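You operate a simulated robot arm through the tools that you are given. There is no shell and no other tool. Be economical: measure what you need, move in short steps, check, and stop when the job is done.

You run a simulated two-armed robot. Do the job below in one go: nothing can be reset, and whatever is moved stays where it is left.

TASK
Fetch the white peg and stand it on top of the tiny cream bobbin. Take the green block and leave it on top of the silver steel wheel on the top of the brown table. Stack the 0.5 small copper spool from the top of the brown table on top of the 0.3 small copper spool. Any order will do. Set down upright: white peg.

It is judged by the outcome, as a careful person would: the job done as asked, and still so three seconds after it is handed in. It fails if anything else is knocked over, pushed out of place, dropped, spilled or broken.

THE ROBOT
Two 7-joint arms with two-finger parallel grippers on one trunk that stands fixed in place. Base frame: the origin is at the foot of the trunk, x ahead of it, y to its left, z up; the work surface is at about z = 780. Units: mm, degrees, N and s.
The left shoulder is at [80, 131, 947], the right one opposite. With the tool pointing down near the work surface each hand reaches from about 400 to 860 mm from the base axis, measured 20 degrees to its own side. Payload 1.57 kg a hand.
The tool frame of a hand sits at the grasp point between the pads (the TCP): z along the fingers, y along the line on which they close. The tips reach 30 mm beyond it. Largest opening 110 mm; finger width 24, thickness 12; the body of the gripper, 48 by 112 mm, starts 78 mm behind the TCP.
Orientation is that of the tool frame in the base frame, as [roll, pitch, yaw] about the fixed x, y, z axes, in that order (R = Rz(yaw) Ry(pitch) Rx(roll)). With the fingers straight down and closing along the base's y, the tool's x points along the base's -x, its y along +y and its z along -z.

THE INTERFACE
- The arms move only by the tool nudge_tool. It takes "left_moves", "right_moves" or both (then of equal length, played together; a hand with none holds still); each is a list of rows, each an object of numbers (a shift or turn left out is 0, a gripper value left out holds the last): "tx", "ty", "tz": the shift along the base's x, y, z in mm; "ax", "ay", "az": the turn, a rotation vector about the base's x, y, z in degrees. In form: [{"tx": .., "ty": .., "tz": .., "ax": .., "ay": .., "az": ..}, ...]. A call has 1 to 10 rows; each row shifts and turns the commanded pose from where the row before left it. "left_grip" and "right_grip" are, for a hand that has rows, the finger opening in mm, from 0 to 110, set as the call begins (left out, the last holds). A row lasts 0.2 s, in which the tool goes at most 50 mm and 8.6 degrees; a call with a longer step from one row to the next is refused whole, and so is a gripper value outside its range. A pose out of reach is approached as far as the arm can. The call stops where the force on the tool passes 40 N (or 10 N more than at its start, if that is more) or the arm is blocked; 0.2 s more then pass. The fingers move at their own pace (about 108 mm/s each) and stop on an object; they squeeze with about 24 N. The grip force told is the motor's: it shows also when the fingers shut on nothing. Time passes only in rows, and 0.2 s behind the last, so rows that do not move let the fingers close. It gives the time, the measured TCP pose, the force on the tool (base axes), the opening and the grip force at its end, in the units of the frame above (readings bear some noise), with the torque about the TCP (base axes, N m) and any sound that the robot's microphone picked up, and new pictures: "views" is both (left out), scene, wrist or none (wrist: the cameras of the hands that moved).
- Cameras (640 x 400 px; columns grow to the right, rows downward): "scene" is now at [-53.7, 16.6, 1420.8]; the picture's right is [0.19, -0.98, 0.00], its down [-0.55, -0.11, -0.83] and it looks along [0.81, 0.16, -0.56] (base axes); focal length 330 px, centre (320, 200). "left" rides on the left gripper at [70, -16, -141] in its tool frame; the picture's right is [0.23, 0.97, 0.00], its down [-0.86, 0.20, -0.48] and it looks along [-0.47, 0.11, 0.88] (tool axes); focal length 222 px, centre (320, 200). "right" rides on the right gripper at [70, 16, -141] in its tool frame; the picture's right is [-0.23, 0.97, 0.00], its down [-0.86, -0.20, -0.48] and it looks along [-0.47, -0.11, 0.88] (tool axes); focal length 222 px, centre (320, 200). There is no depth. A picture from a camera that has moved, and an enlarged one, comes with that camera's place and axes in the base frame and with its lens.
- head_to(pan, tilt): turns the head with the scene camera to pan (to the left, within 109 degrees either way) and tilt (down, from -29 to 69), counted from straight ahead of the robot. It gives what a move gives, and a new picture of the scene camera.
- close_up(camera, box): a new picture of the part [left, top, right, bottom] of that camera's present view, enlarged. The clock stands still meanwhile.
- finish_job(): hands the job in; it is judged then, once.

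Work in short steps. Places have to be worked out from the pictures, the camera data and where the tool is seen: move nearer, look again, correct. Check each grasp and each placing, and mend what went wrong. You have 120 turns and 200 pictures in all, those below and enlarged ones among them. Open the grippers and draw the arms clear of the work before you hand the job in, unless the task says otherwise; then end with one line.

The tools are called by a JSON object that holds its "method" and its "body". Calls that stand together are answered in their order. nudge_tool: Moves the arms, as the interface text tells. Its arguments: {"type":"object","properties":{"left_moves":{"type":"array"},"left_grip":{"type":"number"},"right_moves":{"type":"array"},"right_grip":{"type":"number"},"views":{"type":"string","enum":["both","scene","wrist","none"]}},"required":[]} The other tools are called the same way: head_to (pan, tilt) turns the head that bears the scene camera; close_up (camera, box) takes an enlarged picture of a part of a camera's view; finish_job () hands the job in.

At the start:

```text
clock: 0.0
left_position: [554.9, 277.4, 1164.9]
left_tool_rot: [-180.0, -0.1, 179.9]
left_wrist_force: [1.0, -0.8, -0.2]
left_ft_torque: [-0.02, -0.04, 0.03]
left_grip_width: 110.2
left_grip_force: 0.1
right_position: [587.3, -152.4, 1142.2]
right_tool_rot: [180.0, 0.1, -180.0]
right_wrist_force: [0.0, 0.2, -1.1]
right_ft_torque: [-0.02, -0.03, -0.01]
right_grip_width: 110.0
right_grip_force: 0.0
head pan, tilt: [11.2, 33.9]
```

scene: 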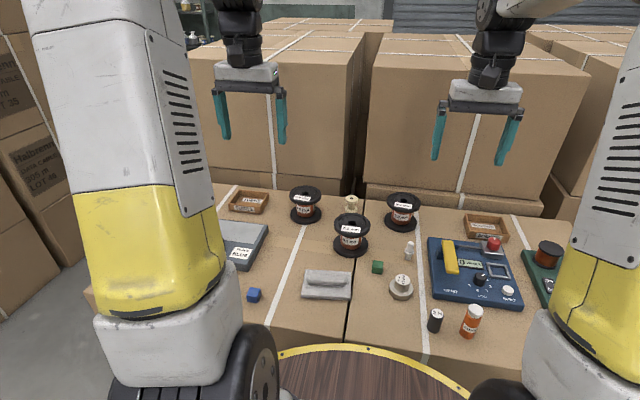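
right: 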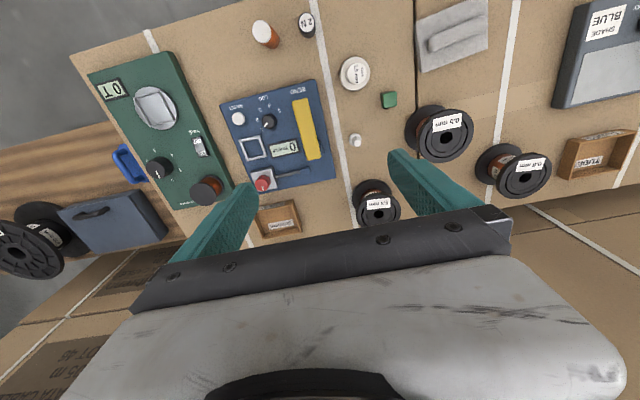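
left: 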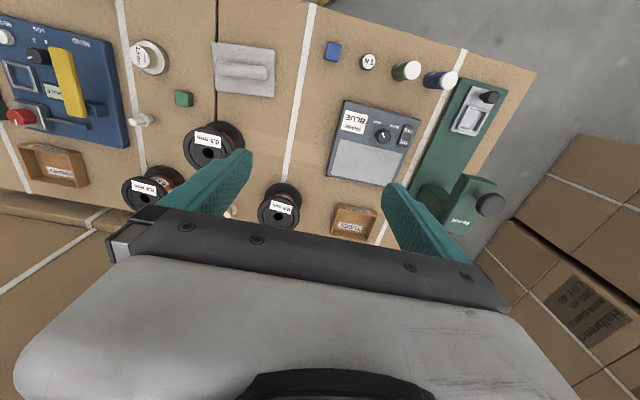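

I'll enlarge the scene's middle to read the labels and tell the objects apart.

{"method": "close_up", "body": {"camera": "scene", "box": [270, 170, 450, 310]}}

{"method": "close_up", "body": {"camera": "left", "box": [100, 20, 320, 240]}}

{"method": "close_up", "body": {"camera": "right", "box": [320, 20, 560, 240]}}

```text
2.86 times, centred on (360, 240) of scene
camera zoom: at [-53.7, 16.6, 1420.8], right [0.19, -0.98, 0.0], down [-0.55, -0.11, -0.83], along [0.81, 0.16, -0.56], focal length 944 px, centre (206, 86)
```

zoom: 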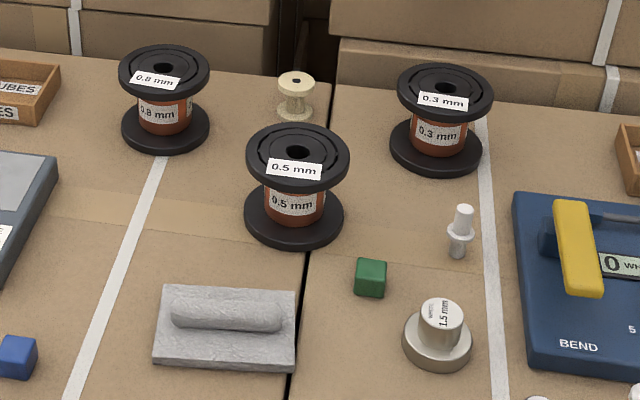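

```text
1.82 times, centred on (210, 130) of left
camera zoom: at [483.0, 261.1, 1307.2], right [-0.23, 0.97, 0.0], down [0.86, 0.2, 0.48], along [0.47, 0.11, -0.88], focal length 404 px, centre (520, 327)
```

zoom: 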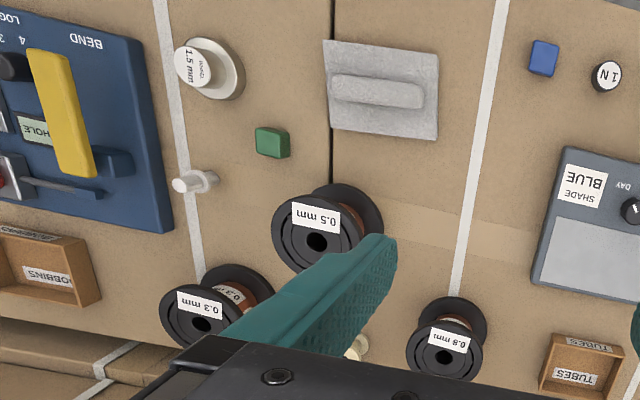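

```text
1.82 times, centred on (440, 130) of right
camera zoom: at [518.4, -136.8, 1283.8], right [0.23, 0.97, 0.0], down [0.86, -0.2, 0.48], along [0.47, -0.11, -0.88], focal length 404 px, centre (102, 327)
```

zoom: 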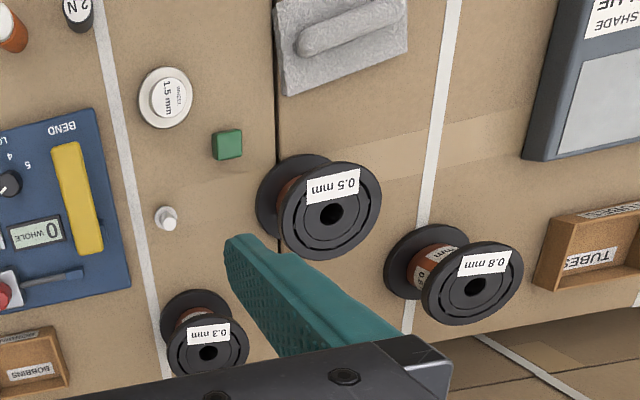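

The steel wheel and the "brown table" need to be made sure of; I look around with the head: down, then to both sides.

{"method": "head_to", "body": {"pan": 0, "tilt": 65}}

{"method": "head_to", "body": {"pan": -50, "tilt": 40}}

{"method": "head_to", "body": {"pan": 60, "tilt": 40}}

{"method": "head_to", "body": {"pan": 0, "tilt": 40}}

```text
clock: 1.0
left_position: [554.7, 277.5, 1163.9]
left_tool_rot: [-179.9, 0.0, -180.0]
left_wrist_force: [0.9, -1.3, -0.2]
left_ft_torque: [0.0, 0.03, -0.01]
left_grip_width: 110.0
left_grip_force: 0.1
right_position: [587.0, -153.6, 1142.0]
right_tool_rot: [-179.9, 0.0, -179.9]
right_wrist_force: [-0.1, 1.3, 0.1]
right_ft_torque: [0.0, 0.0, 0.01]
right_grip_width: 110.1
right_grip_force: 0.0
head pan, tilt: [0.0, 65.0]
```

scene: 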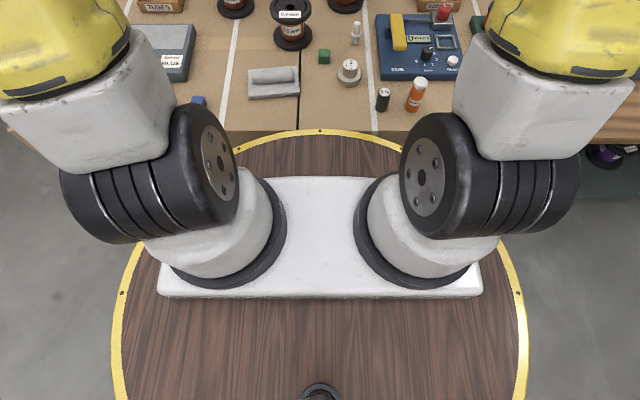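

```text
clock: 2.1
left_position: [554.3, 277.5, 1164.2]
left_tool_rot: [-179.9, -0.1, 180.0]
left_wrist_force: [0.2, -0.7, 0.5]
left_ft_torque: [0.01, 0.0, -0.01]
left_grip_width: 109.9
left_grip_force: 0.0
right_position: [587.0, -153.6, 1141.7]
right_tool_rot: [-179.9, 0.0, -180.0]
right_wrist_force: [-0.2, 1.1, -0.3]
right_ft_torque: [0.03, 0.0, 0.01]
right_grip_width: 109.9
right_grip_force: 0.0
head pan, tilt: [-50.0, 40.0]
```

scene: 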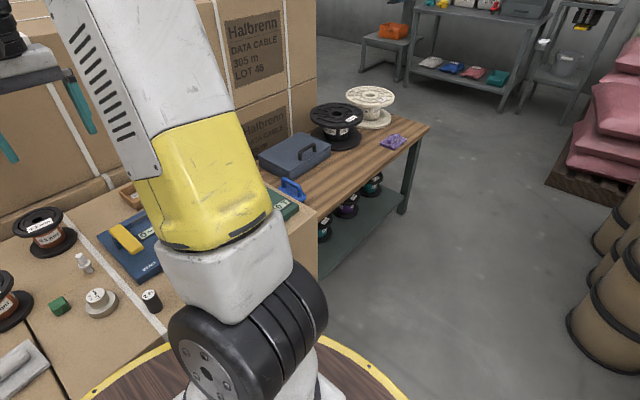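

```text
clock: 4.0
left_position: [554.5, 276.7, 1164.3]
left_tool_rot: [-180.0, 0.0, -180.0]
left_wrist_force: [-1.0, 0.5, 0.3]
left_ft_torque: [0.04, -0.03, 0.02]
left_grip_width: 109.9
left_grip_force: 0.1
right_position: [586.4, -152.4, 1142.3]
right_tool_rot: [-179.9, 0.0, -179.9]
right_wrist_force: [0.3, 0.3, 0.3]
right_ft_torque: [-0.03, 0.0, 0.0]
right_grip_width: 109.8
right_grip_force: 0.2
head pan, tilt: [60.0, 40.0]
```

scene: 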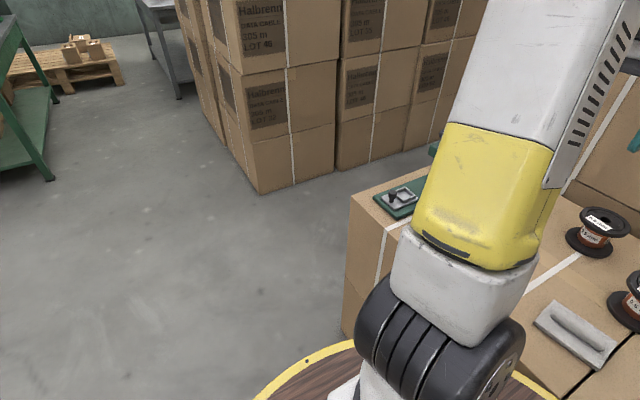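

```text
clock: 5.3
left_position: [554.5, 277.6, 1164.6]
left_tool_rot: [179.9, 0.0, 179.9]
left_wrist_force: [-0.2, -0.8, 0.1]
left_ft_torque: [0.0, -0.01, -0.02]
left_grip_width: 109.8
left_grip_force: 0.1
right_position: [587.6, -153.5, 1141.2]
right_tool_rot: [179.9, 0.1, 179.9]
right_wrist_force: [0.3, -0.1, 0.4]
right_ft_torque: [-0.01, 0.0, -0.01]
right_grip_width: 110.1
right_grip_force: 0.1
head pan, tilt: [0.0, 40.0]
```

scene: 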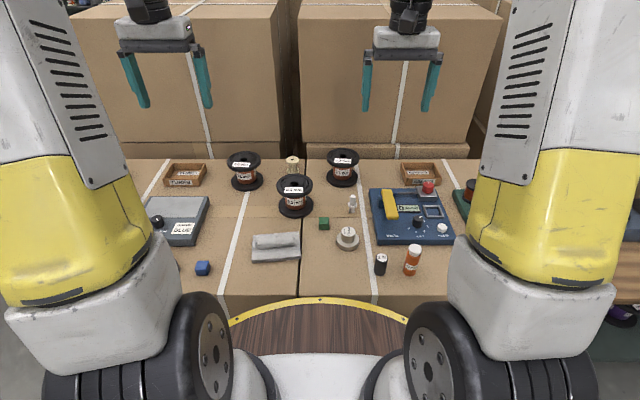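

The carton top is the brown table, and the labelled steel wheel lies beside the green block. I take an enlargement with the present camera data for measuring.

{"method": "close_up", "body": {"camera": "scene", "box": [220, 140, 380, 260]}}

```text
3.33 times, centred on (300, 200) of scene
camera zoom: at [-55.6, -0.6, 1411.6], right [0.0, -1.0, 0.0], down [-0.64, 0.0, -0.77], along [0.77, 0.0, -0.64], focal length 1102 px, centre (387, 200)
```

zoom: 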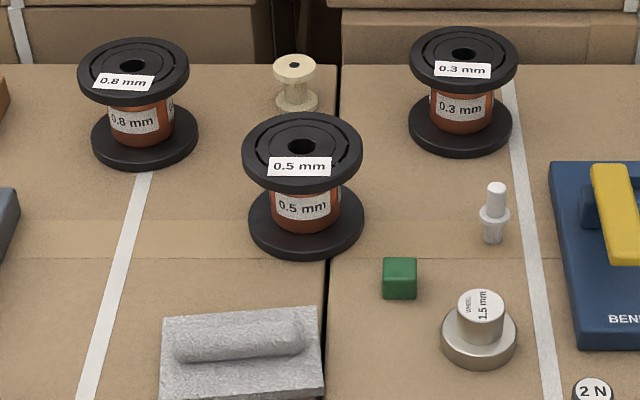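

Estimates (mm): 0.5 spool (658, 69), top about 868, flange Ø≈98; 0.3 spool (801, -71); bobbin (848, 90); peg (643, -91); block (585, -11); wheel (524, -70). I start with the spool: the right hand goes over the 0.5 spool.

{"method": "nudge_tool", "body": {"right_moves": [{"tx": 12, "ty": 37}, {"tx": 12, "ty": 37}, {"tx": 12, "ty": 37}, {"tx": 12, "ty": 37}, {"tx": 12, "ty": 37}, {"tx": 11, "ty": 37}, {"tz": -40}, {"tz": -40}, {"tz": -40}, {"tz": -30}], "right_grip": 110}}

```text
clock: 7.5
left_position: [553.7, 278.0, 1165.8]
left_tool_rot: [180.0, 0.1, 180.0]
left_wrist_force: [0.2, 0.7, -0.5]
left_ft_torque: [-0.03, -0.05, -0.04]
left_grip_width: 110.2
left_grip_force: 0.1
right_position: [656.9, 68.9, 991.8]
right_tool_rot: [179.9, 0.0, -180.0]
right_wrist_force: [-0.3, 0.0, 0.3]
right_ft_torque: [-0.01, -0.02, -0.02]
right_grip_width: 110.0
right_grip_force: 0.1
head pan, tilt: [0.0, 40.0]
camera right: at [588.3, 85.5, 1133.3], right [0.23, 0.97, 0.0], down [0.85, -0.2, 0.48], along [0.47, -0.11, -0.88], focal length 222 px, centre (320, 200)
```

scene: 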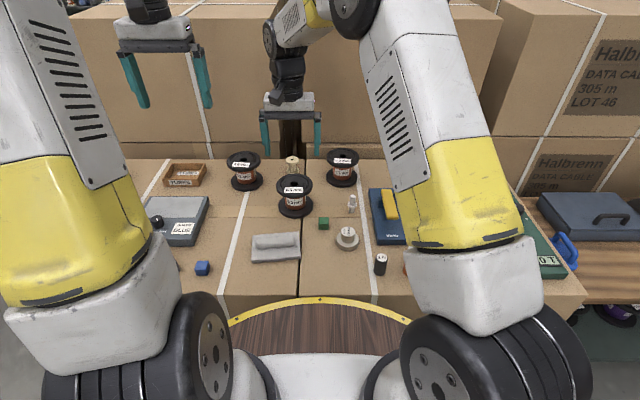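
right: 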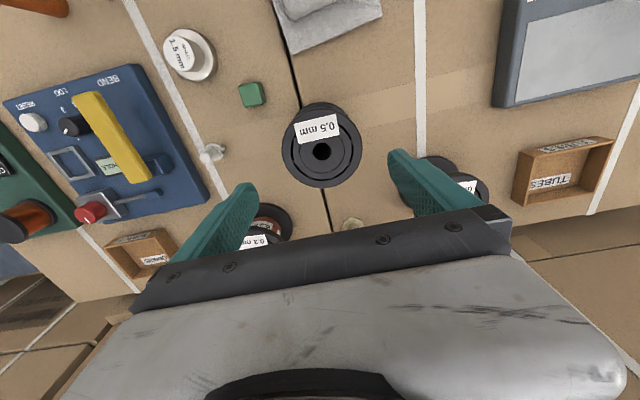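

The spool's bore is seen at (321,152), giving (666, 69); I move 8 mm ahead and descend to just above the flange.

{"method": "nudge_tool", "body": {"right_moves": [{"tx": 8, "tz": -20}, {"tz": -30}, {"tz": -25}, {"tz": -5}, {}], "views": "both"}}

{"method": "close_up", "body": {"camera": "scene", "box": [230, 120, 390, 220]}}

```text
clock: 8.7
left_position: [554.1, 276.9, 1164.6]
left_tool_rot: [180.0, 0.0, 180.0]
left_wrist_force: [0.9, 0.7, -0.3]
left_ft_torque: [0.0, 0.01, 0.0]
left_grip_width: 110.4
left_grip_force: 0.1
right_position: [666.0, 69.2, 912.0]
right_tool_rot: [180.0, 0.1, 179.9]
right_wrist_force: [-0.2, 0.4, 0.0]
right_ft_torque: [0.05, -0.04, -0.02]
right_grip_width: 110.3
right_grip_force: 0.0
head pan, tilt: [0.0, 40.0]
camera right: at [597.1, 85.4, 1053.8], right [0.23, 0.97, 0.0], down [0.86, -0.2, 0.48], along [0.47, -0.11, -0.88], focal length 222 px, centre (320, 200)
```

scene: 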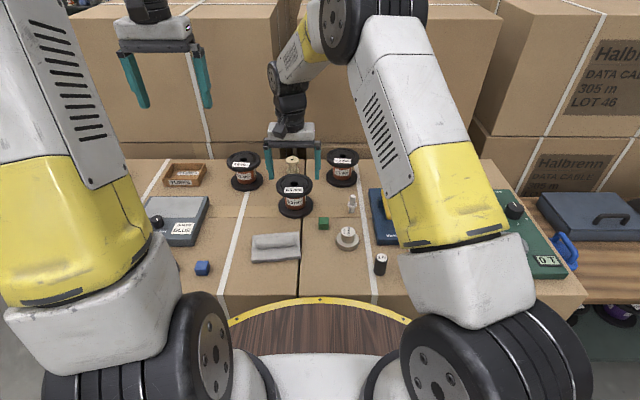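
right: 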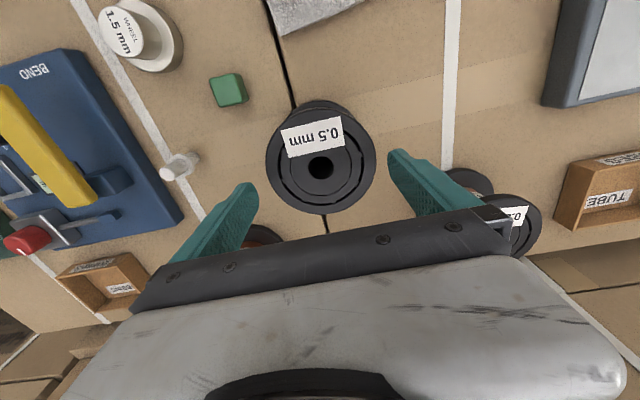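

```text
4.00 times, centred on (310, 170) of scene
camera zoom: at [-55.6, -0.6, 1411.6], right [0.0, -1.0, 0.0], down [-0.64, 0.0, -0.77], along [0.77, 0.0, -0.64], focal length 1322 px, centre (360, 320)
```

zoom: 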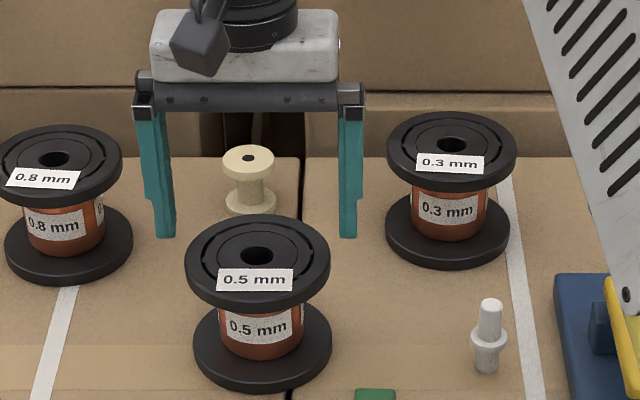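

Fingers look centred on the spool about y = 69.5. I descend so the tips pass the upper flange, then view.

{"method": "nudge_tool", "body": {"right_moves": [{"tx": -3, "tz": -15}, {"tz": -12}, {"tz": -10}, {"tz": -5}, {}], "views": "wrist"}}

{"method": "close_up", "body": {"camera": "scene", "box": [230, 120, 390, 220]}}

```text
clock: 9.9
left_position: [553.3, 278.3, 1164.8]
left_tool_rot: [-179.9, 0.1, 179.9]
left_wrist_force: [-0.1, -0.4, -0.5]
left_ft_torque: [0.02, 0.0, 0.03]
left_grip_width: 109.9
left_grip_force: 0.0
right_position: [661.3, 69.4, 869.0]
right_tool_rot: [-179.9, 0.0, -180.0]
right_wrist_force: [0.2, 0.7, -0.2]
right_ft_torque: [0.02, 0.0, 0.01]
right_grip_width: 109.9
right_grip_force: 0.2
head pan, tilt: [0.0, 40.0]
camera right: at [593.3, 85.3, 1012.2], right [0.23, 0.97, 0.0], down [0.86, -0.2, 0.48], along [0.47, -0.11, -0.88], focal length 222 px, centre (320, 200)
```

right: 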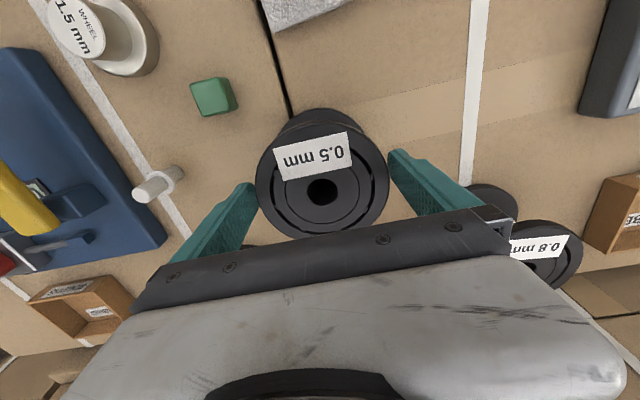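

```text
4.00 times, centred on (310, 170) of scene
camera zoom: at [-55.6, -0.6, 1411.6], right [0.0, -1.0, 0.0], down [-0.64, 0.0, -0.77], along [0.77, 0.0, -0.64], focal length 1322 px, centre (360, 320)
```

zoom: 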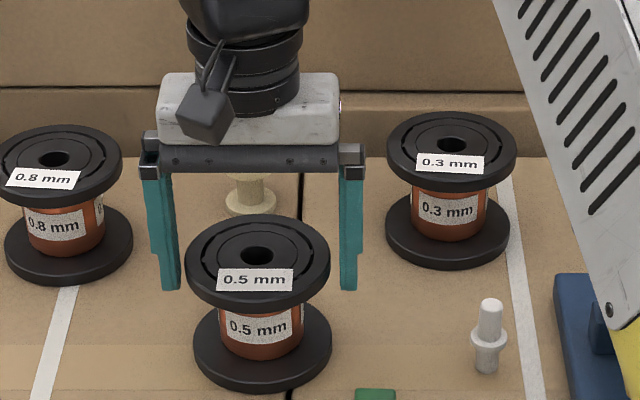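

The flange lies between the pads, centred in y and x. I close the fingers.

{"method": "nudge_tool", "body": {"right_moves": [{}, {}, {}, {}], "right_grip": 60, "views": "wrist"}}

```text
clock: 10.9
left_position: [553.8, 278.4, 1164.6]
left_tool_rot: [-180.0, 0.0, 179.9]
left_wrist_force: [-0.5, 0.6, -0.6]
left_ft_torque: [-0.01, 0.03, 0.04]
left_grip_width: 109.6
left_grip_force: 0.1
right_position: [662.9, 69.4, 871.3]
right_tool_rot: [179.9, 0.0, -179.9]
right_wrist_force: [-0.6, 2.9, 0.7]
right_ft_torque: [-0.02, -0.12, 0.08]
right_grip_width: 99.5
right_grip_force: 23.4
head pan, tilt: [0.0, 40.0]
camera right: at [593.3, 85.5, 1012.3], right [0.23, 0.97, 0.0], down [0.86, -0.2, 0.48], along [0.47, -0.11, -0.88], focal length 222 px, centre (320, 200)
```

right: 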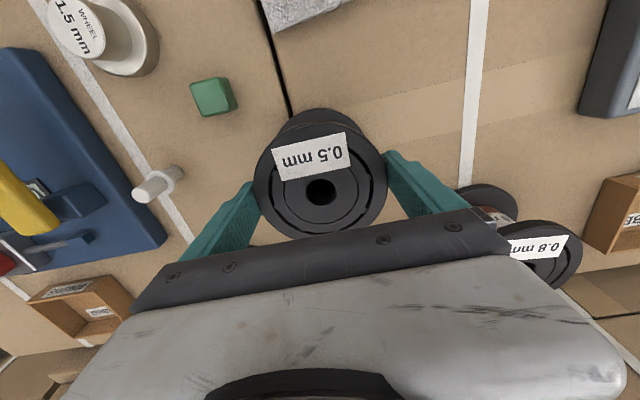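

The grip holds at 99.5 mm and 23 N. I lift slowly and look.

{"method": "nudge_tool", "body": {"right_moves": [{"tz": 5}, {"tz": 10}, {"tz": 15}, {"tz": 20}, {"tz": 20}, {"tz": 20}, {"tz": 20}, {"tz": 20}, {}], "views": "both"}}

```text
clock: 12.9
left_position: [553.8, 277.5, 1164.1]
left_tool_rot: [-180.0, 0.0, -179.9]
left_wrist_force: [-0.4, 0.2, -0.8]
left_ft_torque: [0.0, 0.01, 0.04]
left_grip_width: 110.4
left_grip_force: 0.0
right_position: [663.7, 68.1, 998.9]
right_tool_rot: [-179.9, 0.0, -179.9]
right_wrist_force: [0.0, -0.8, -6.3]
right_ft_torque: [0.02, 0.05, 0.03]
right_grip_width: 99.5
right_grip_force: 23.5
head pan, tilt: [0.0, 40.0]
camera right: at [594.7, 85.4, 1141.4], right [0.23, 0.97, 0.0], down [0.86, -0.2, 0.48], along [0.47, -0.11, -0.88], focal length 222 px, centre (320, 200)
```

scene: 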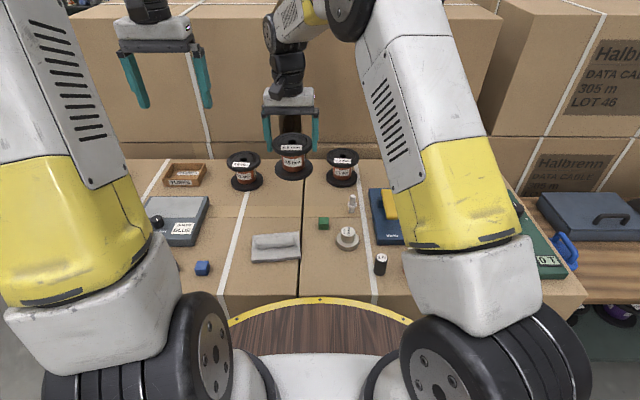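
right: 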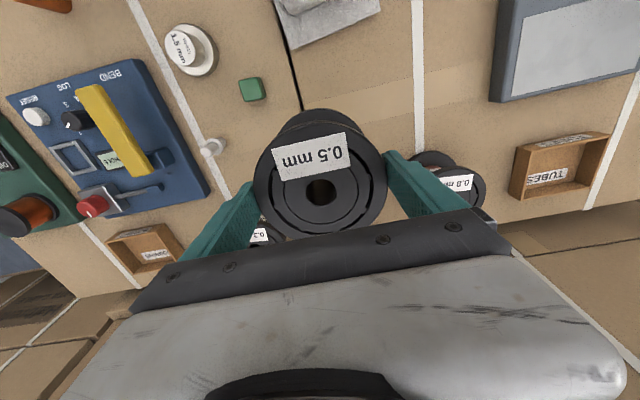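

Held firmly (~0.65 kg), bottom at about 908, which clears the 0.3 spool's top at 868. I carry it over to (803, -71).

{"method": "nudge_tool", "body": {"right_moves": [{"tz": 10, "tx": 10, "ty": -10}, {"tx": 20, "ty": -20}, {"tx": 20, "ty": -20}, {"tx": 20, "ty": -20}, {"tx": 20, "ty": -20}, {"tx": 20, "ty": -20}, {"tx": 20, "ty": -20}, {"tx": 10, "ty": -9}, {}], "views": "both"}}

{"method": "close_up", "body": {"camera": "scene", "box": [270, 100, 430, 200]}}

```text
clock: 14.9
left_position: [554.4, 277.3, 1165.1]
left_tool_rot: [-180.0, 0.1, -180.0]
left_wrist_force: [1.0, -0.2, 0.0]
left_ft_torque: [0.04, 0.01, 0.02]
left_grip_width: 110.0
left_grip_force: 0.0
right_position: [803.0, -71.9, 1007.2]
right_tool_rot: [179.9, -0.2, 180.0]
right_wrist_force: [-0.2, 0.7, -6.1]
right_ft_torque: [-0.01, 0.06, 0.0]
right_grip_width: 99.7
right_grip_force: 23.2
head pan, tilt: [0.0, 40.0]
camera right: at [734.1, -54.9, 1149.9], right [0.23, 0.97, 0.0], down [0.86, -0.2, 0.48], along [0.47, -0.11, -0.88], focal length 222 px, centre (320, 200)
```

scene: 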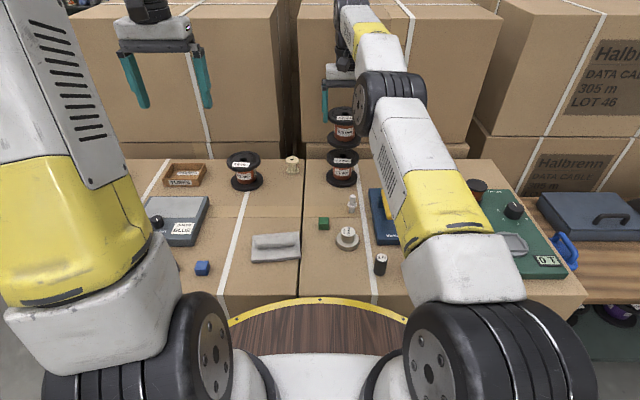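
right: 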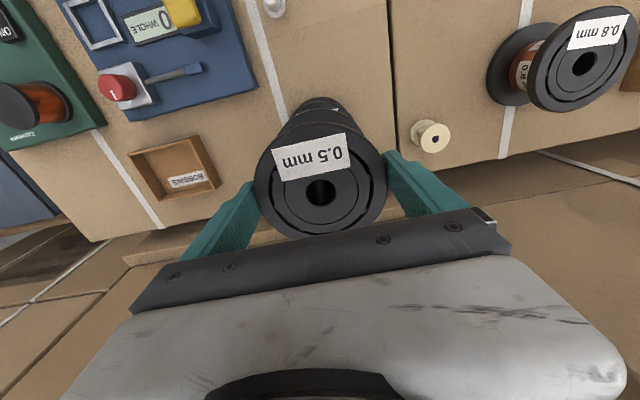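

```text
4.00 times, centred on (350, 150) of scene
camera zoom: at [-55.2, -0.7, 1411.6], right [0.0, -1.0, 0.0], down [-0.64, 0.0, -0.77], along [0.77, 0.0, -0.64], focal length 1322 px, centre (200, 400)
```

zoom: 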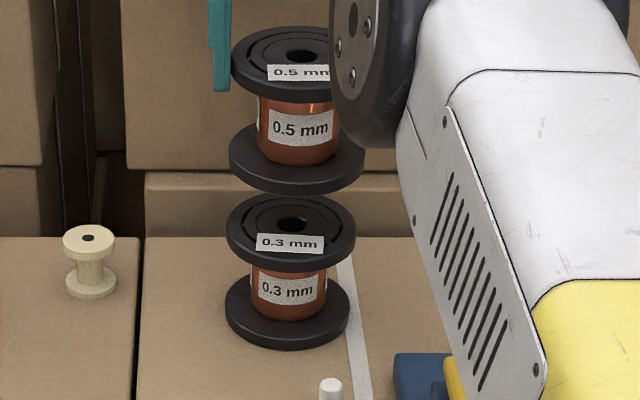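

Bores computed: held spool (801, -72), lower spool (800.6, -70). I shift +1.5 in y and go down to a few millimetres above contact.

{"method": "nudge_tool", "body": {"right_moves": [{"ty": 1.5, "tz": -12}, {"tz": -12}, {"tz": -10}, {"tz": -6}, {}], "views": "none"}}

{"method": "close_up", "body": {"camera": "scene", "box": [300, 100, 400, 200]}}

```text
clock: 16.1
left_position: [554.8, 277.3, 1164.2]
left_tool_rot: [-180.0, 0.1, 179.9]
left_wrist_force: [-0.8, -0.4, 0.8]
left_ft_torque: [0.03, -0.01, -0.03]
left_grip_width: 110.1
left_grip_force: 0.0
right_position: [803.8, -68.5, 968.3]
right_tool_rot: [180.0, 0.0, 180.0]
right_wrist_force: [0.5, 0.8, -7.4]
right_ft_torque: [0.0, 0.02, -0.02]
right_grip_width: 99.7
right_grip_force: 24.3
head pan, tilt: [0.0, 40.0]
```

```text
4.00 times, centred on (350, 150) of scene
camera zoom: at [-55.3, -0.7, 1411.6], right [0.0, -1.0, 0.0], down [-0.64, 0.0, -0.77], along [0.77, 0.0, -0.64], focal length 1322 px, centre (200, 400)
```

zoom: 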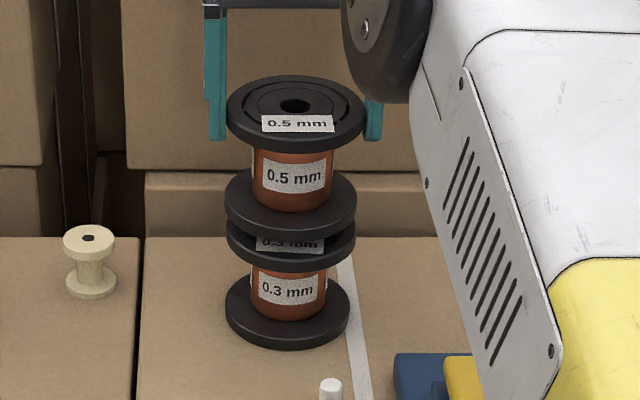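

Well aligned sideways, with a gap of roughly 10 mm. I lower in small steps, watching for contact.

{"method": "nudge_tool", "body": {"right_moves": [{"tz": -3}, {"tz": -2}, {"tz": -1.5}, {}], "views": "none"}}

{"method": "close_up", "body": {"camera": "scene", "box": [310, 110, 380, 190]}}

```text
clock: 17.1
left_position: [553.7, 277.6, 1165.1]
left_tool_rot: [179.9, 0.0, 180.0]
left_wrist_force: [-0.4, 0.3, -0.5]
left_ft_torque: [-0.03, -0.02, 0.01]
left_grip_width: 110.0
left_grip_force: 0.1
right_position: [804.6, -68.8, 962.9]
right_tool_rot: [180.0, 0.0, -180.0]
right_wrist_force: [0.1, -0.5, -6.6]
right_ft_torque: [0.0, 0.01, 0.03]
right_grip_width: 99.8
right_grip_force: 24.3
head pan, tilt: [0.0, 40.0]
```

```text
5.00 times, centred on (345, 150) of scene
camera zoom: at [-55.3, -0.7, 1411.6], right [0.0, -1.0, 0.0], down [-0.64, 0.0, -0.77], along [0.77, 0.0, -0.64], focal length 1652 px, centre (195, 450)
```

zoom: 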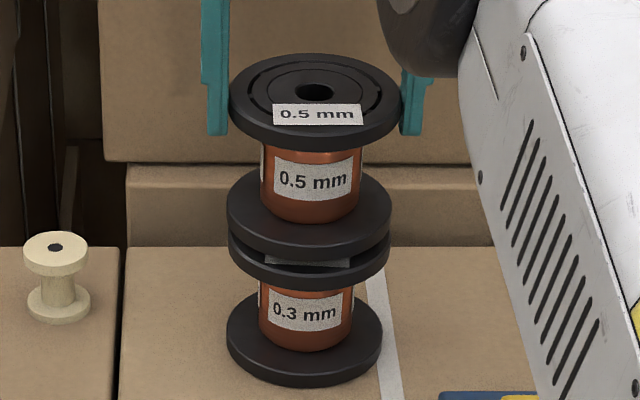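

No contact yet; a narrow gap remains. I keep lowering.

{"method": "nudge_tool", "body": {"right_moves": [{"tz": -1.5}, {"tz": -1}, {"tz": -1}, {"tz": -1}, {}], "views": "none"}}

{"method": "close_up", "body": {"camera": "scene", "box": [310, 110, 380, 190]}}

```text
clock: 18.3
left_position: [553.8, 278.5, 1164.7]
left_tool_rot: [179.9, 0.0, 180.0]
left_wrist_force: [-0.2, 0.5, 0.4]
left_ft_torque: [0.02, -0.02, -0.02]
left_grip_width: 110.0
left_grip_force: 0.0
right_position: [804.2, -68.3, 958.6]
right_tool_rot: [-180.0, 0.0, -180.0]
right_wrist_force: [-0.3, -0.8, -6.9]
right_ft_torque: [0.0, 0.0, -0.01]
right_grip_width: 99.6
right_grip_force: 24.2
head pan, tilt: [0.0, 40.0]
```

```text
5.00 times, centred on (345, 150) of scene
camera zoom: at [-55.3, -0.7, 1411.6], right [0.0, -1.0, 0.0], down [-0.64, 0.0, -0.77], along [0.77, 0.0, -0.64], focal length 1652 px, centre (195, 450)
```

zoom: 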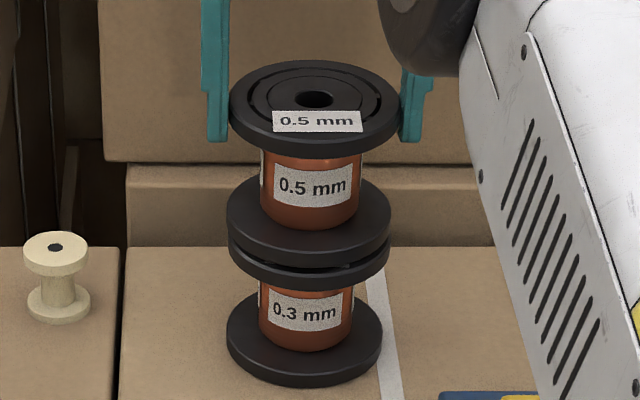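

Gap still about 3 mm; I continue by single millimetres.

{"method": "nudge_tool", "body": {"right_moves": [{"tz": -1}, {"tz": -1}, {"tz": -1}, {}], "views": "none"}}

{"method": "close_up", "body": {"camera": "scene", "box": [310, 110, 380, 190]}}

```text
clock: 19.3
left_position: [554.7, 278.7, 1164.5]
left_tool_rot: [-180.0, 0.0, -180.0]
left_wrist_force: [-0.3, -0.1, 0.2]
left_ft_torque: [0.0, -0.02, 0.03]
left_grip_width: 110.3
left_grip_force: 0.1
right_position: [803.6, -69.6, 955.5]
right_tool_rot: [-180.0, 0.0, -180.0]
right_wrist_force: [0.8, 0.5, -6.7]
right_ft_torque: [0.02, -0.03, -0.03]
right_grip_width: 99.4
right_grip_force: 23.8
head pan, tilt: [0.0, 40.0]
```

```text
5.00 times, centred on (345, 150) of scene
camera zoom: at [-55.3, -0.7, 1411.6], right [0.0, -1.0, 0.0], down [-0.64, 0.0, -0.77], along [0.77, 0.0, -0.64], focal length 1652 px, centre (195, 450)
```

zoom: 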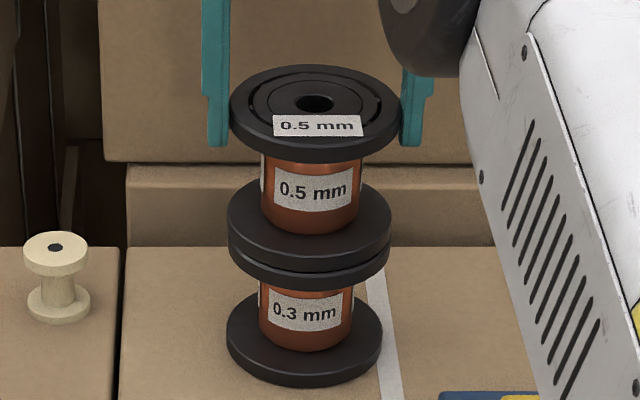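

Nearly touching. Three more single-millimetre steps.

{"method": "nudge_tool", "body": {"right_moves": [{"tz": -1}, {"tz": -1}, {"tz": -1}, {}], "views": "none"}}

{"method": "close_up", "body": {"camera": "scene", "box": [310, 110, 380, 190]}}

```text
clock: 20.3
left_position: [553.5, 277.6, 1165.9]
left_tool_rot: [-180.0, 0.0, 180.0]
left_wrist_force: [-0.3, -0.1, -0.5]
left_ft_torque: [0.0, -0.03, -0.01]
left_grip_width: 110.1
left_grip_force: 0.0
right_position: [803.5, -69.8, 955.0]
right_tool_rot: [-180.0, 0.3, -179.9]
right_wrist_force: [-0.7, -2.3, 19.2]
right_ft_torque: [-0.13, 0.18, 0.01]
right_grip_width: 100.0
right_grip_force: 23.8
head pan, tilt: [0.0, 40.0]
```

```text
5.00 times, centred on (345, 150) of scene
camera zoom: at [-56.3, -0.7, 1411.5], right [0.0, -1.0, 0.0], down [-0.64, 0.0, -0.77], along [0.77, 0.0, -0.64], focal length 1652 px, centre (195, 450)
```

zoom: 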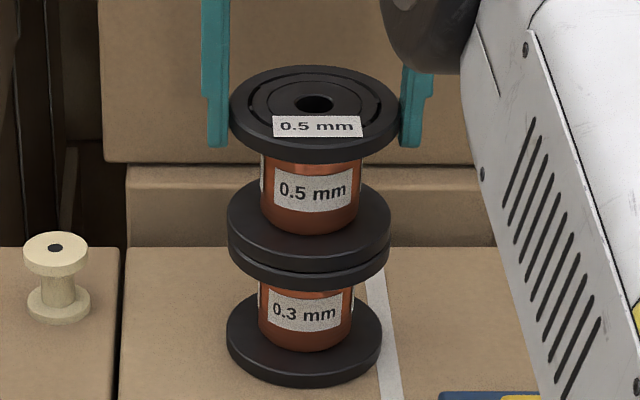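

Contact (force up to +19 N). I ease the push by 2 mm and open the fingers.

{"method": "nudge_tool", "body": {"right_moves": [{"tz": 2}, {}], "views": "none"}}

{"method": "nudge_tool", "body": {"right_moves": [{}, {}, {}], "right_grip": 110, "views": "wrist"}}

{"method": "close_up", "body": {"camera": "scene", "box": [310, 110, 380, 190]}}

```text
clock: 20.9
left_position: [554.2, 276.8, 1164.4]
left_tool_rot: [179.9, 0.0, -180.0]
left_wrist_force: [-0.4, -1.0, 0.0]
left_ft_torque: [0.01, 0.0, -0.02]
left_grip_width: 110.1
left_grip_force: 0.1
right_position: [803.3, -69.0, 954.5]
right_tool_rot: [-180.0, 0.1, 180.0]
right_wrist_force: [6.1, -2.3, 12.5]
right_ft_torque: [-0.06, -0.64, -0.1]
right_grip_width: 99.6
right_grip_force: 23.9
head pan, tilt: [0.0, 40.0]
```

```text
clock: 21.7
left_position: [553.8, 278.2, 1165.1]
left_tool_rot: [-180.0, -0.1, 179.9]
left_wrist_force: [0.1, 0.3, 0.0]
left_ft_torque: [-0.03, 0.04, 0.01]
left_grip_width: 110.0
left_grip_force: 0.1
right_position: [802.7, -68.6, 954.6]
right_tool_rot: [180.0, 0.0, 180.0]
right_wrist_force: [0.0, 0.2, -0.1]
right_ft_torque: [0.04, 0.03, 0.01]
right_grip_width: 110.0
right_grip_force: 0.1
head pan, tilt: [0.0, 40.0]
camera right: at [734.3, -52.5, 1096.5], right [0.23, 0.97, 0.0], down [0.86, -0.2, 0.48], along [0.47, -0.11, -0.88], focal length 222 px, centre (320, 200)
```

right: 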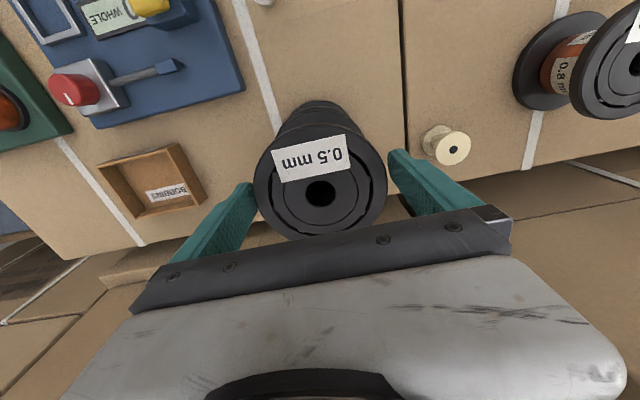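

```text
5.00 times, centred on (345, 150) of scene
camera zoom: at [-55.6, -0.6, 1411.6], right [0.0, -1.0, 0.0], down [-0.64, 0.0, -0.77], along [0.77, 0.0, -0.64], focal length 1652 px, centre (195, 450)
```

zoom: 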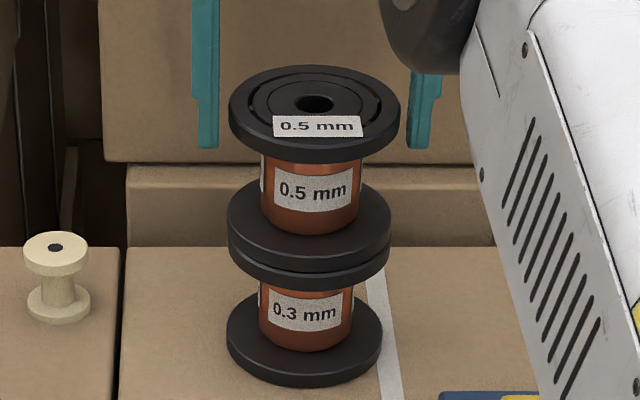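

The stack stands. I raise the right hand straight up, then bring it back over the green block.

{"method": "nudge_tool", "body": {"right_moves": [{"tz": 15}, {"tz": 30}, {"tz": 35}, {"tz": 20}, {"tx": -36, "ty": 9}, {"tx": -36, "ty": 10}, {"tx": -36, "ty": 10}, {"tx": -36, "ty": 10}, {"tx": -36, "ty": 10}, {"tx": -36, "ty": 9}], "views": "both"}}

```text
clock: 23.9
left_position: [554.3, 276.9, 1165.9]
left_tool_rot: [-179.9, -0.1, 180.0]
left_wrist_force: [0.0, 0.9, 0.6]
left_ft_torque: [0.02, 0.03, 0.0]
left_grip_width: 110.0
left_grip_force: 0.0
right_position: [752.2, 20.0, 1111.6]
right_tool_rot: [-180.0, -0.1, 179.9]
right_wrist_force: [-0.2, 0.0, -0.6]
right_ft_torque: [0.03, 0.04, 0.01]
right_grip_width: 110.2
right_grip_force: 0.0
right hand out of reach, approached as far as the arm can: row 3, 4, 5, 6, 7, 8, 9, 10
head pan, tilt: [0.0, 40.0]
camera right: at [683.0, 37.1, 1253.7], right [0.23, 0.97, 0.0], down [0.86, -0.2, 0.48], along [0.46, -0.11, -0.88], focal length 222 px, centre (320, 200)
```

scene: 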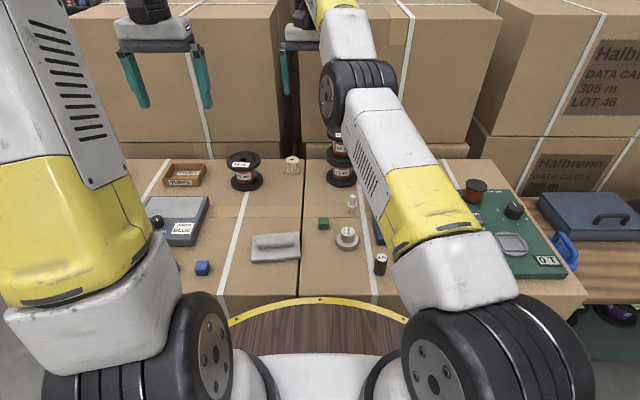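
right: 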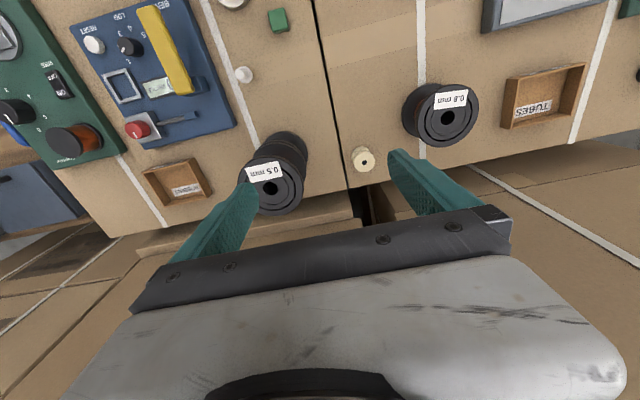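

The arm lagged behind because of reach; I let it settle with an idle row and read the pose.

{"method": "nudge_tool", "body": {"right_moves": [{}, {}], "views": "none"}}

```text
clock: 24.5
left_position: [554.7, 277.5, 1164.8]
left_tool_rot: [-180.0, -0.1, -180.0]
left_wrist_force: [0.7, -0.3, -0.2]
left_ft_torque: [0.0, -0.02, 0.01]
left_grip_width: 110.1
left_grip_force: 0.1
right_position: [751.2, 21.3, 1111.5]
right_tool_rot: [180.0, -0.2, -180.0]
right_wrist_force: [0.1, 0.3, 0.4]
right_ft_torque: [0.02, 0.0, 0.02]
right_grip_width: 109.8
right_grip_force: 0.0
head pan, tilt: [0.0, 40.0]
```

It stays at (751, 21, 1111), clear above everything. I move it back and down in small steps from here.

{"method": "nudge_tool", "body": {"right_moves": [{"tx": -20}, {"tx": -20}, {"tx": -20}, {"tx": -20, "ty": -5}, {"tx": -20, "ty": -5}], "views": "none"}}

```text
clock: 25.7
left_position: [554.8, 277.5, 1163.4]
left_tool_rot: [-180.0, 0.0, -180.0]
left_wrist_force: [0.0, 0.3, 0.1]
left_ft_torque: [0.01, 0.0, -0.02]
left_grip_width: 110.2
left_grip_force: 0.0
right_position: [736.0, 30.9, 1140.9]
right_tool_rot: [180.0, -0.1, -179.9]
right_wrist_force: [-0.3, 0.2, -0.1]
right_ft_torque: [0.0, 0.02, -0.01]
right_grip_width: 109.9
right_grip_force: 0.0
right hand out of reach, approached as far as the arm can: row 1, 2, 3, 4, 5
head pan, tilt: [0.0, 40.0]
```

The motion drifted up and left, which suggests a joint limit; I test a downward step to see how the command relates.

{"method": "nudge_tool", "body": {"right_moves": [{"tz": -20}, {"tz": -20}, {}], "views": "scene"}}

```text
clock: 26.5
left_position: [553.3, 278.3, 1164.1]
left_tool_rot: [180.0, 0.0, -179.9]
left_wrist_force: [-0.3, 0.8, -0.3]
left_ft_torque: [0.01, 0.01, 0.0]
left_grip_width: 109.8
left_grip_force: 0.1
right_position: [748.7, 35.5, 1107.4]
right_tool_rot: [180.0, 0.0, -180.0]
right_wrist_force: [0.1, 0.3, -0.7]
right_ft_torque: [0.02, 0.03, -0.02]
right_grip_width: 110.2
right_grip_force: 0.0
right hand out of reach, approached as far as the arm can: row 1, 2
head pan, tilt: [0.0, 40.0]
```

scene: 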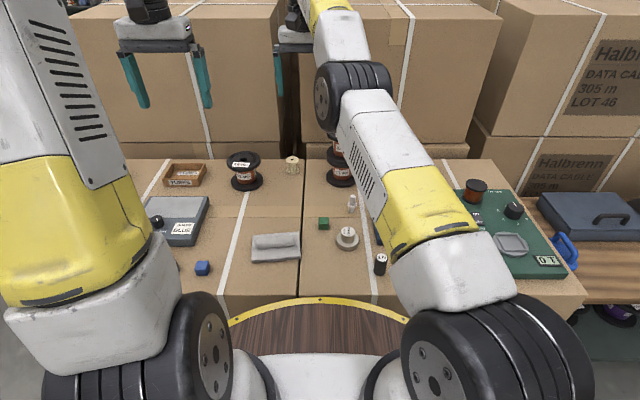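

The readings lie on a sphere about the shoulder: the arm went straight and the command has run far inside (about 487, -21, 1015). I bring the command back near the point where the elbow was still bent, (787, -69, 1015), which stays above the stack.

{"method": "nudge_tool", "body": {"right_moves": [{"tx": 45, "ty": -7}, {"tx": 45, "ty": -7}, {"tx": 45, "ty": -7}, {"tx": 45, "ty": -7}, {"tx": 45, "ty": -7}, {"tx": 45, "ty": -7}, {"tx": 30, "ty": -6}, {}], "views": "scene"}}

```text
clock: 28.3
left_position: [554.4, 277.6, 1165.3]
left_tool_rot: [180.0, 0.0, -179.9]
left_wrist_force: [-0.1, -0.3, 0.2]
left_ft_torque: [-0.01, -0.02, 0.02]
left_grip_width: 109.8
left_grip_force: 0.0
right_position: [791.6, -64.4, 1049.2]
right_tool_rot: [-180.0, 0.0, -180.0]
right_wrist_force: [-0.5, 0.8, -0.3]
right_ft_torque: [-0.02, 0.02, 0.01]
right_grip_width: 110.3
right_grip_force: 0.1
right hand out of reach, approached as far as the arm can: row 1, 2, 3, 4, 5, 6, 7
head pan, tilt: [0.0, 40.0]
```

scene: 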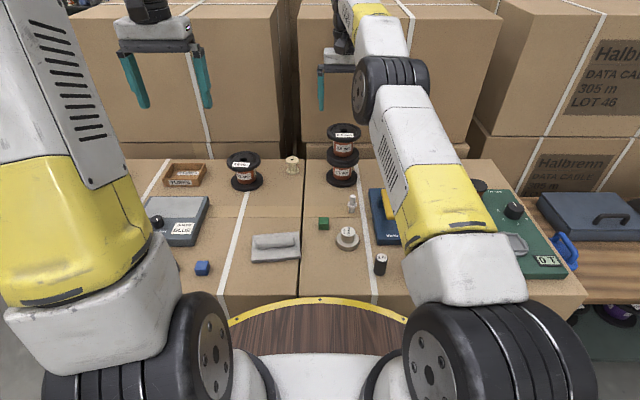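

The command model fits. I go sideways to y = -189, off the stack, then down, so the elbow can bend again as it did on the way up.

{"method": "nudge_tool", "body": {"right_moves": [{"ty": -30}, {"ty": -30}, {"ty": -30}, {"ty": -30}, {}, {"tz": -15, "tx": 3}, {"tz": -15, "tx": 3}, {"tz": -15}, {"tz": -15}, {}], "views": "scene"}}

```text
clock: 30.5
left_position: [554.5, 278.2, 1165.0]
left_tool_rot: [179.9, 0.0, 180.0]
left_wrist_force: [0.1, -0.5, -0.1]
left_ft_torque: [-0.02, -0.01, 0.01]
left_grip_width: 110.0
left_grip_force: 0.0
right_position: [798.9, -185.0, 988.5]
right_tool_rot: [-179.9, 0.0, 179.9]
right_wrist_force: [-0.6, -0.6, 0.5]
right_ft_torque: [-0.01, -0.01, 0.02]
right_grip_width: 109.9
right_grip_force: 0.1
head pan, tilt: [0.0, 40.0]
```

scene: 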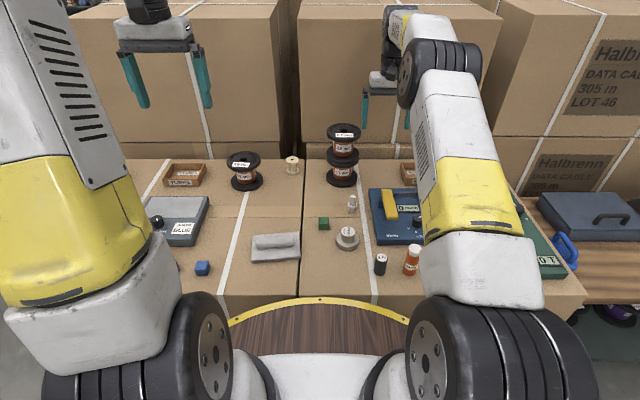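

Reach is restored (no warning). I draw back along x at this height, with views at the end.

{"method": "nudge_tool", "body": {"right_moves": [{"tx": -25}, {"tx": -25}, {"tx": -30}, {"tx": -30}, {"tx": -30}, {"tx": -30, "ty": 10}, {"tx": -20, "ty": 30}, {"tx": -10, "ty": 30}, {"ty": 30}, {}], "views": "wrist"}}

```text
clock: 32.7
left_position: [554.0, 277.3, 1165.6]
left_tool_rot: [-180.0, -0.1, 179.9]
left_wrist_force: [0.1, 0.7, 0.6]
left_ft_torque: [-0.02, 0.01, 0.0]
left_grip_width: 110.3
left_grip_force: 0.1
right_position: [598.3, -87.0, 990.3]
right_tool_rot: [180.0, 0.0, -180.0]
right_wrist_force: [-0.3, -0.3, -0.6]
right_ft_torque: [0.03, 0.0, 0.03]
right_grip_width: 110.1
right_grip_force: 0.1
head pan, tilt: [0.0, 40.0]
camera right: at [530.3, -70.2, 1131.8], right [0.23, 0.97, 0.0], down [0.86, -0.2, 0.48], along [0.47, -0.11, -0.88], focal length 222 px, centre (320, 200)
```

right: 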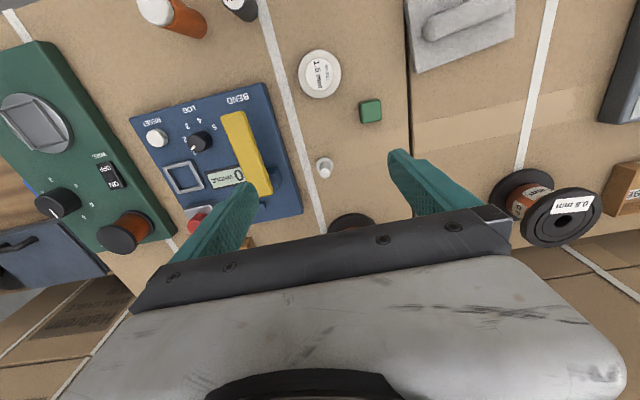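

Measured: block (584, -12), wheel hub (525, -68). I move over the block with a 60 mm opening and go partly down.

{"method": "nudge_tool", "body": {"right_moves": [{"tx": -7, "ty": 25}, {"tx": -7, "ty": 25}, {"ty": 25}, {"tz": -30}, {"tz": -35}, {"tz": -35}, {"tz": -20}, {}], "right_grip": 60, "views": "wrist"}}

{"method": "close_up", "body": {"camera": "scene", "box": [280, 160, 400, 260]}}

```text
clock: 34.5
left_position: [553.7, 277.1, 1165.6]
left_tool_rot: [180.0, 0.0, 180.0]
left_wrist_force: [0.6, 0.0, 0.2]
left_ft_torque: [0.02, -0.02, 0.01]
left_grip_width: 109.9
left_grip_force: 0.1
right_position: [587.7, -10.0, 867.9]
right_tool_rot: [-179.9, 0.0, -180.0]
right_wrist_force: [-0.2, 0.1, 0.3]
right_ft_torque: [-0.01, 0.02, -0.01]
right_grip_width: 60.2
right_grip_force: 0.1
head pan, tilt: [0.0, 40.0]
camera right: at [517.5, 5.8, 1010.0], right [0.23, 0.97, 0.0], down [0.86, -0.2, 0.48], along [0.47, -0.11, -0.88], focal length 222 px, centre (320, 200)
```

right: 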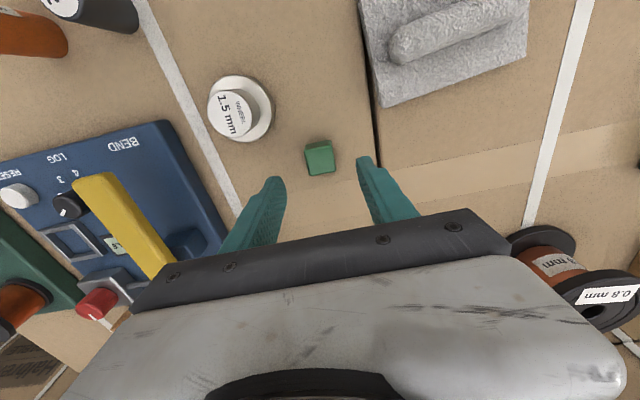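

```text
4.00 times, centred on (340, 210) of scene
camera zoom: at [-55.6, -0.6, 1411.6], right [0.0, -1.0, 0.0], down [-0.64, 0.0, -0.77], along [0.77, 0.0, -0.64], focal length 1322 px, centre (240, 160)
```

zoom: 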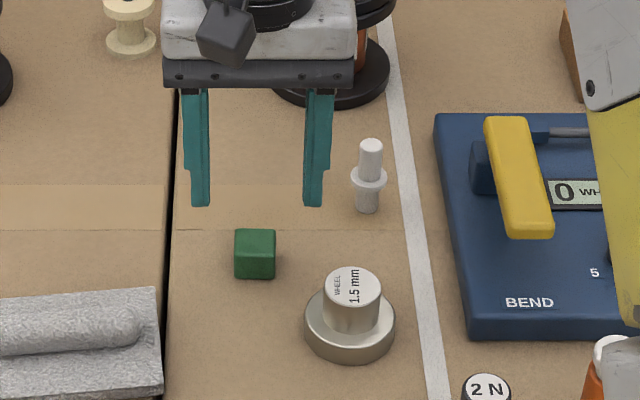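

Block at about (583, -10.5), in line with the fingers. I descend to TCP z ≈ 815.

{"method": "nudge_tool", "body": {"right_moves": [{"tx": -4, "tz": -15}, {"tz": -15}, {"tz": -12}, {"tz": -8}, {"tz": -3}, {}], "views": "wrist"}}

{"method": "nudge_tool", "body": {"right_moves": [{}, {}, {}], "right_grip": 10, "views": "wrist"}}

```text
clock: 35.9
left_position: [553.7, 276.9, 1163.6]
left_tool_rot: [-180.0, 0.0, 180.0]
left_wrist_force: [0.4, 0.1, -0.2]
left_ft_torque: [0.0, -0.01, 0.01]
left_grip_width: 110.0
left_grip_force: 0.1
right_position: [580.2, -10.0, 817.0]
right_tool_rot: [179.9, 0.0, -180.0]
right_wrist_force: [0.9, -0.2, 0.5]
right_ft_torque: [-0.03, -0.02, 0.0]
right_grip_width: 60.1
right_grip_force: 0.1
head pan, tilt: [0.0, 40.0]
camera right: at [512.4, 7.0, 959.4], right [0.23, 0.97, 0.0], down [0.86, -0.2, 0.48], along [0.47, -0.11, -0.88], focal length 222 px, centre (320, 200)
```

right: 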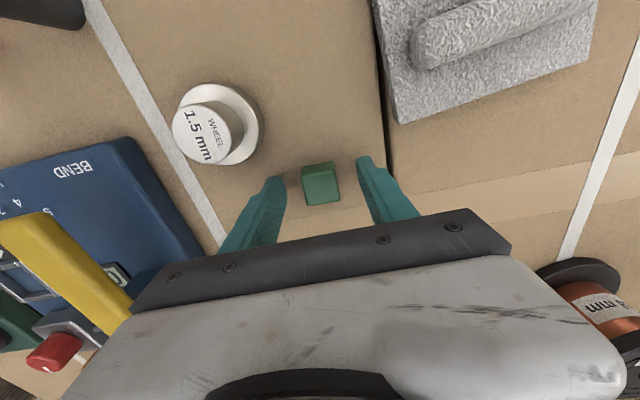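

```text
clock: 36.7
left_position: [554.9, 276.8, 1165.2]
left_tool_rot: [-179.9, 0.0, 180.0]
left_wrist_force: [-0.3, 0.8, 0.3]
left_ft_torque: [0.0, -0.01, -0.02]
left_grip_width: 110.0
left_grip_force: 0.1
right_position: [581.4, -8.6, 816.4]
right_tool_rot: [180.0, -0.1, 180.0]
right_wrist_force: [0.5, 0.5, 0.3]
right_ft_torque: [0.02, 0.0, -0.03]
right_grip_width: 26.4
right_grip_force: 24.2
head pan, tilt: [0.0, 40.0]
camera right: at [512.4, 7.0, 959.5], right [0.23, 0.97, 0.0], down [0.86, -0.2, 0.48], along [0.47, -0.11, -0.88], focal length 222 px, centre (320, 200)
```

right: 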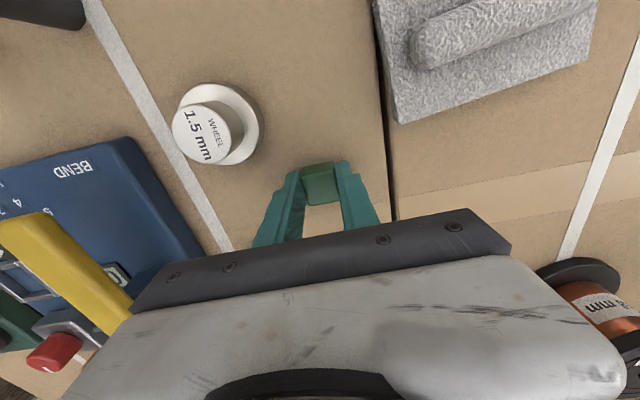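

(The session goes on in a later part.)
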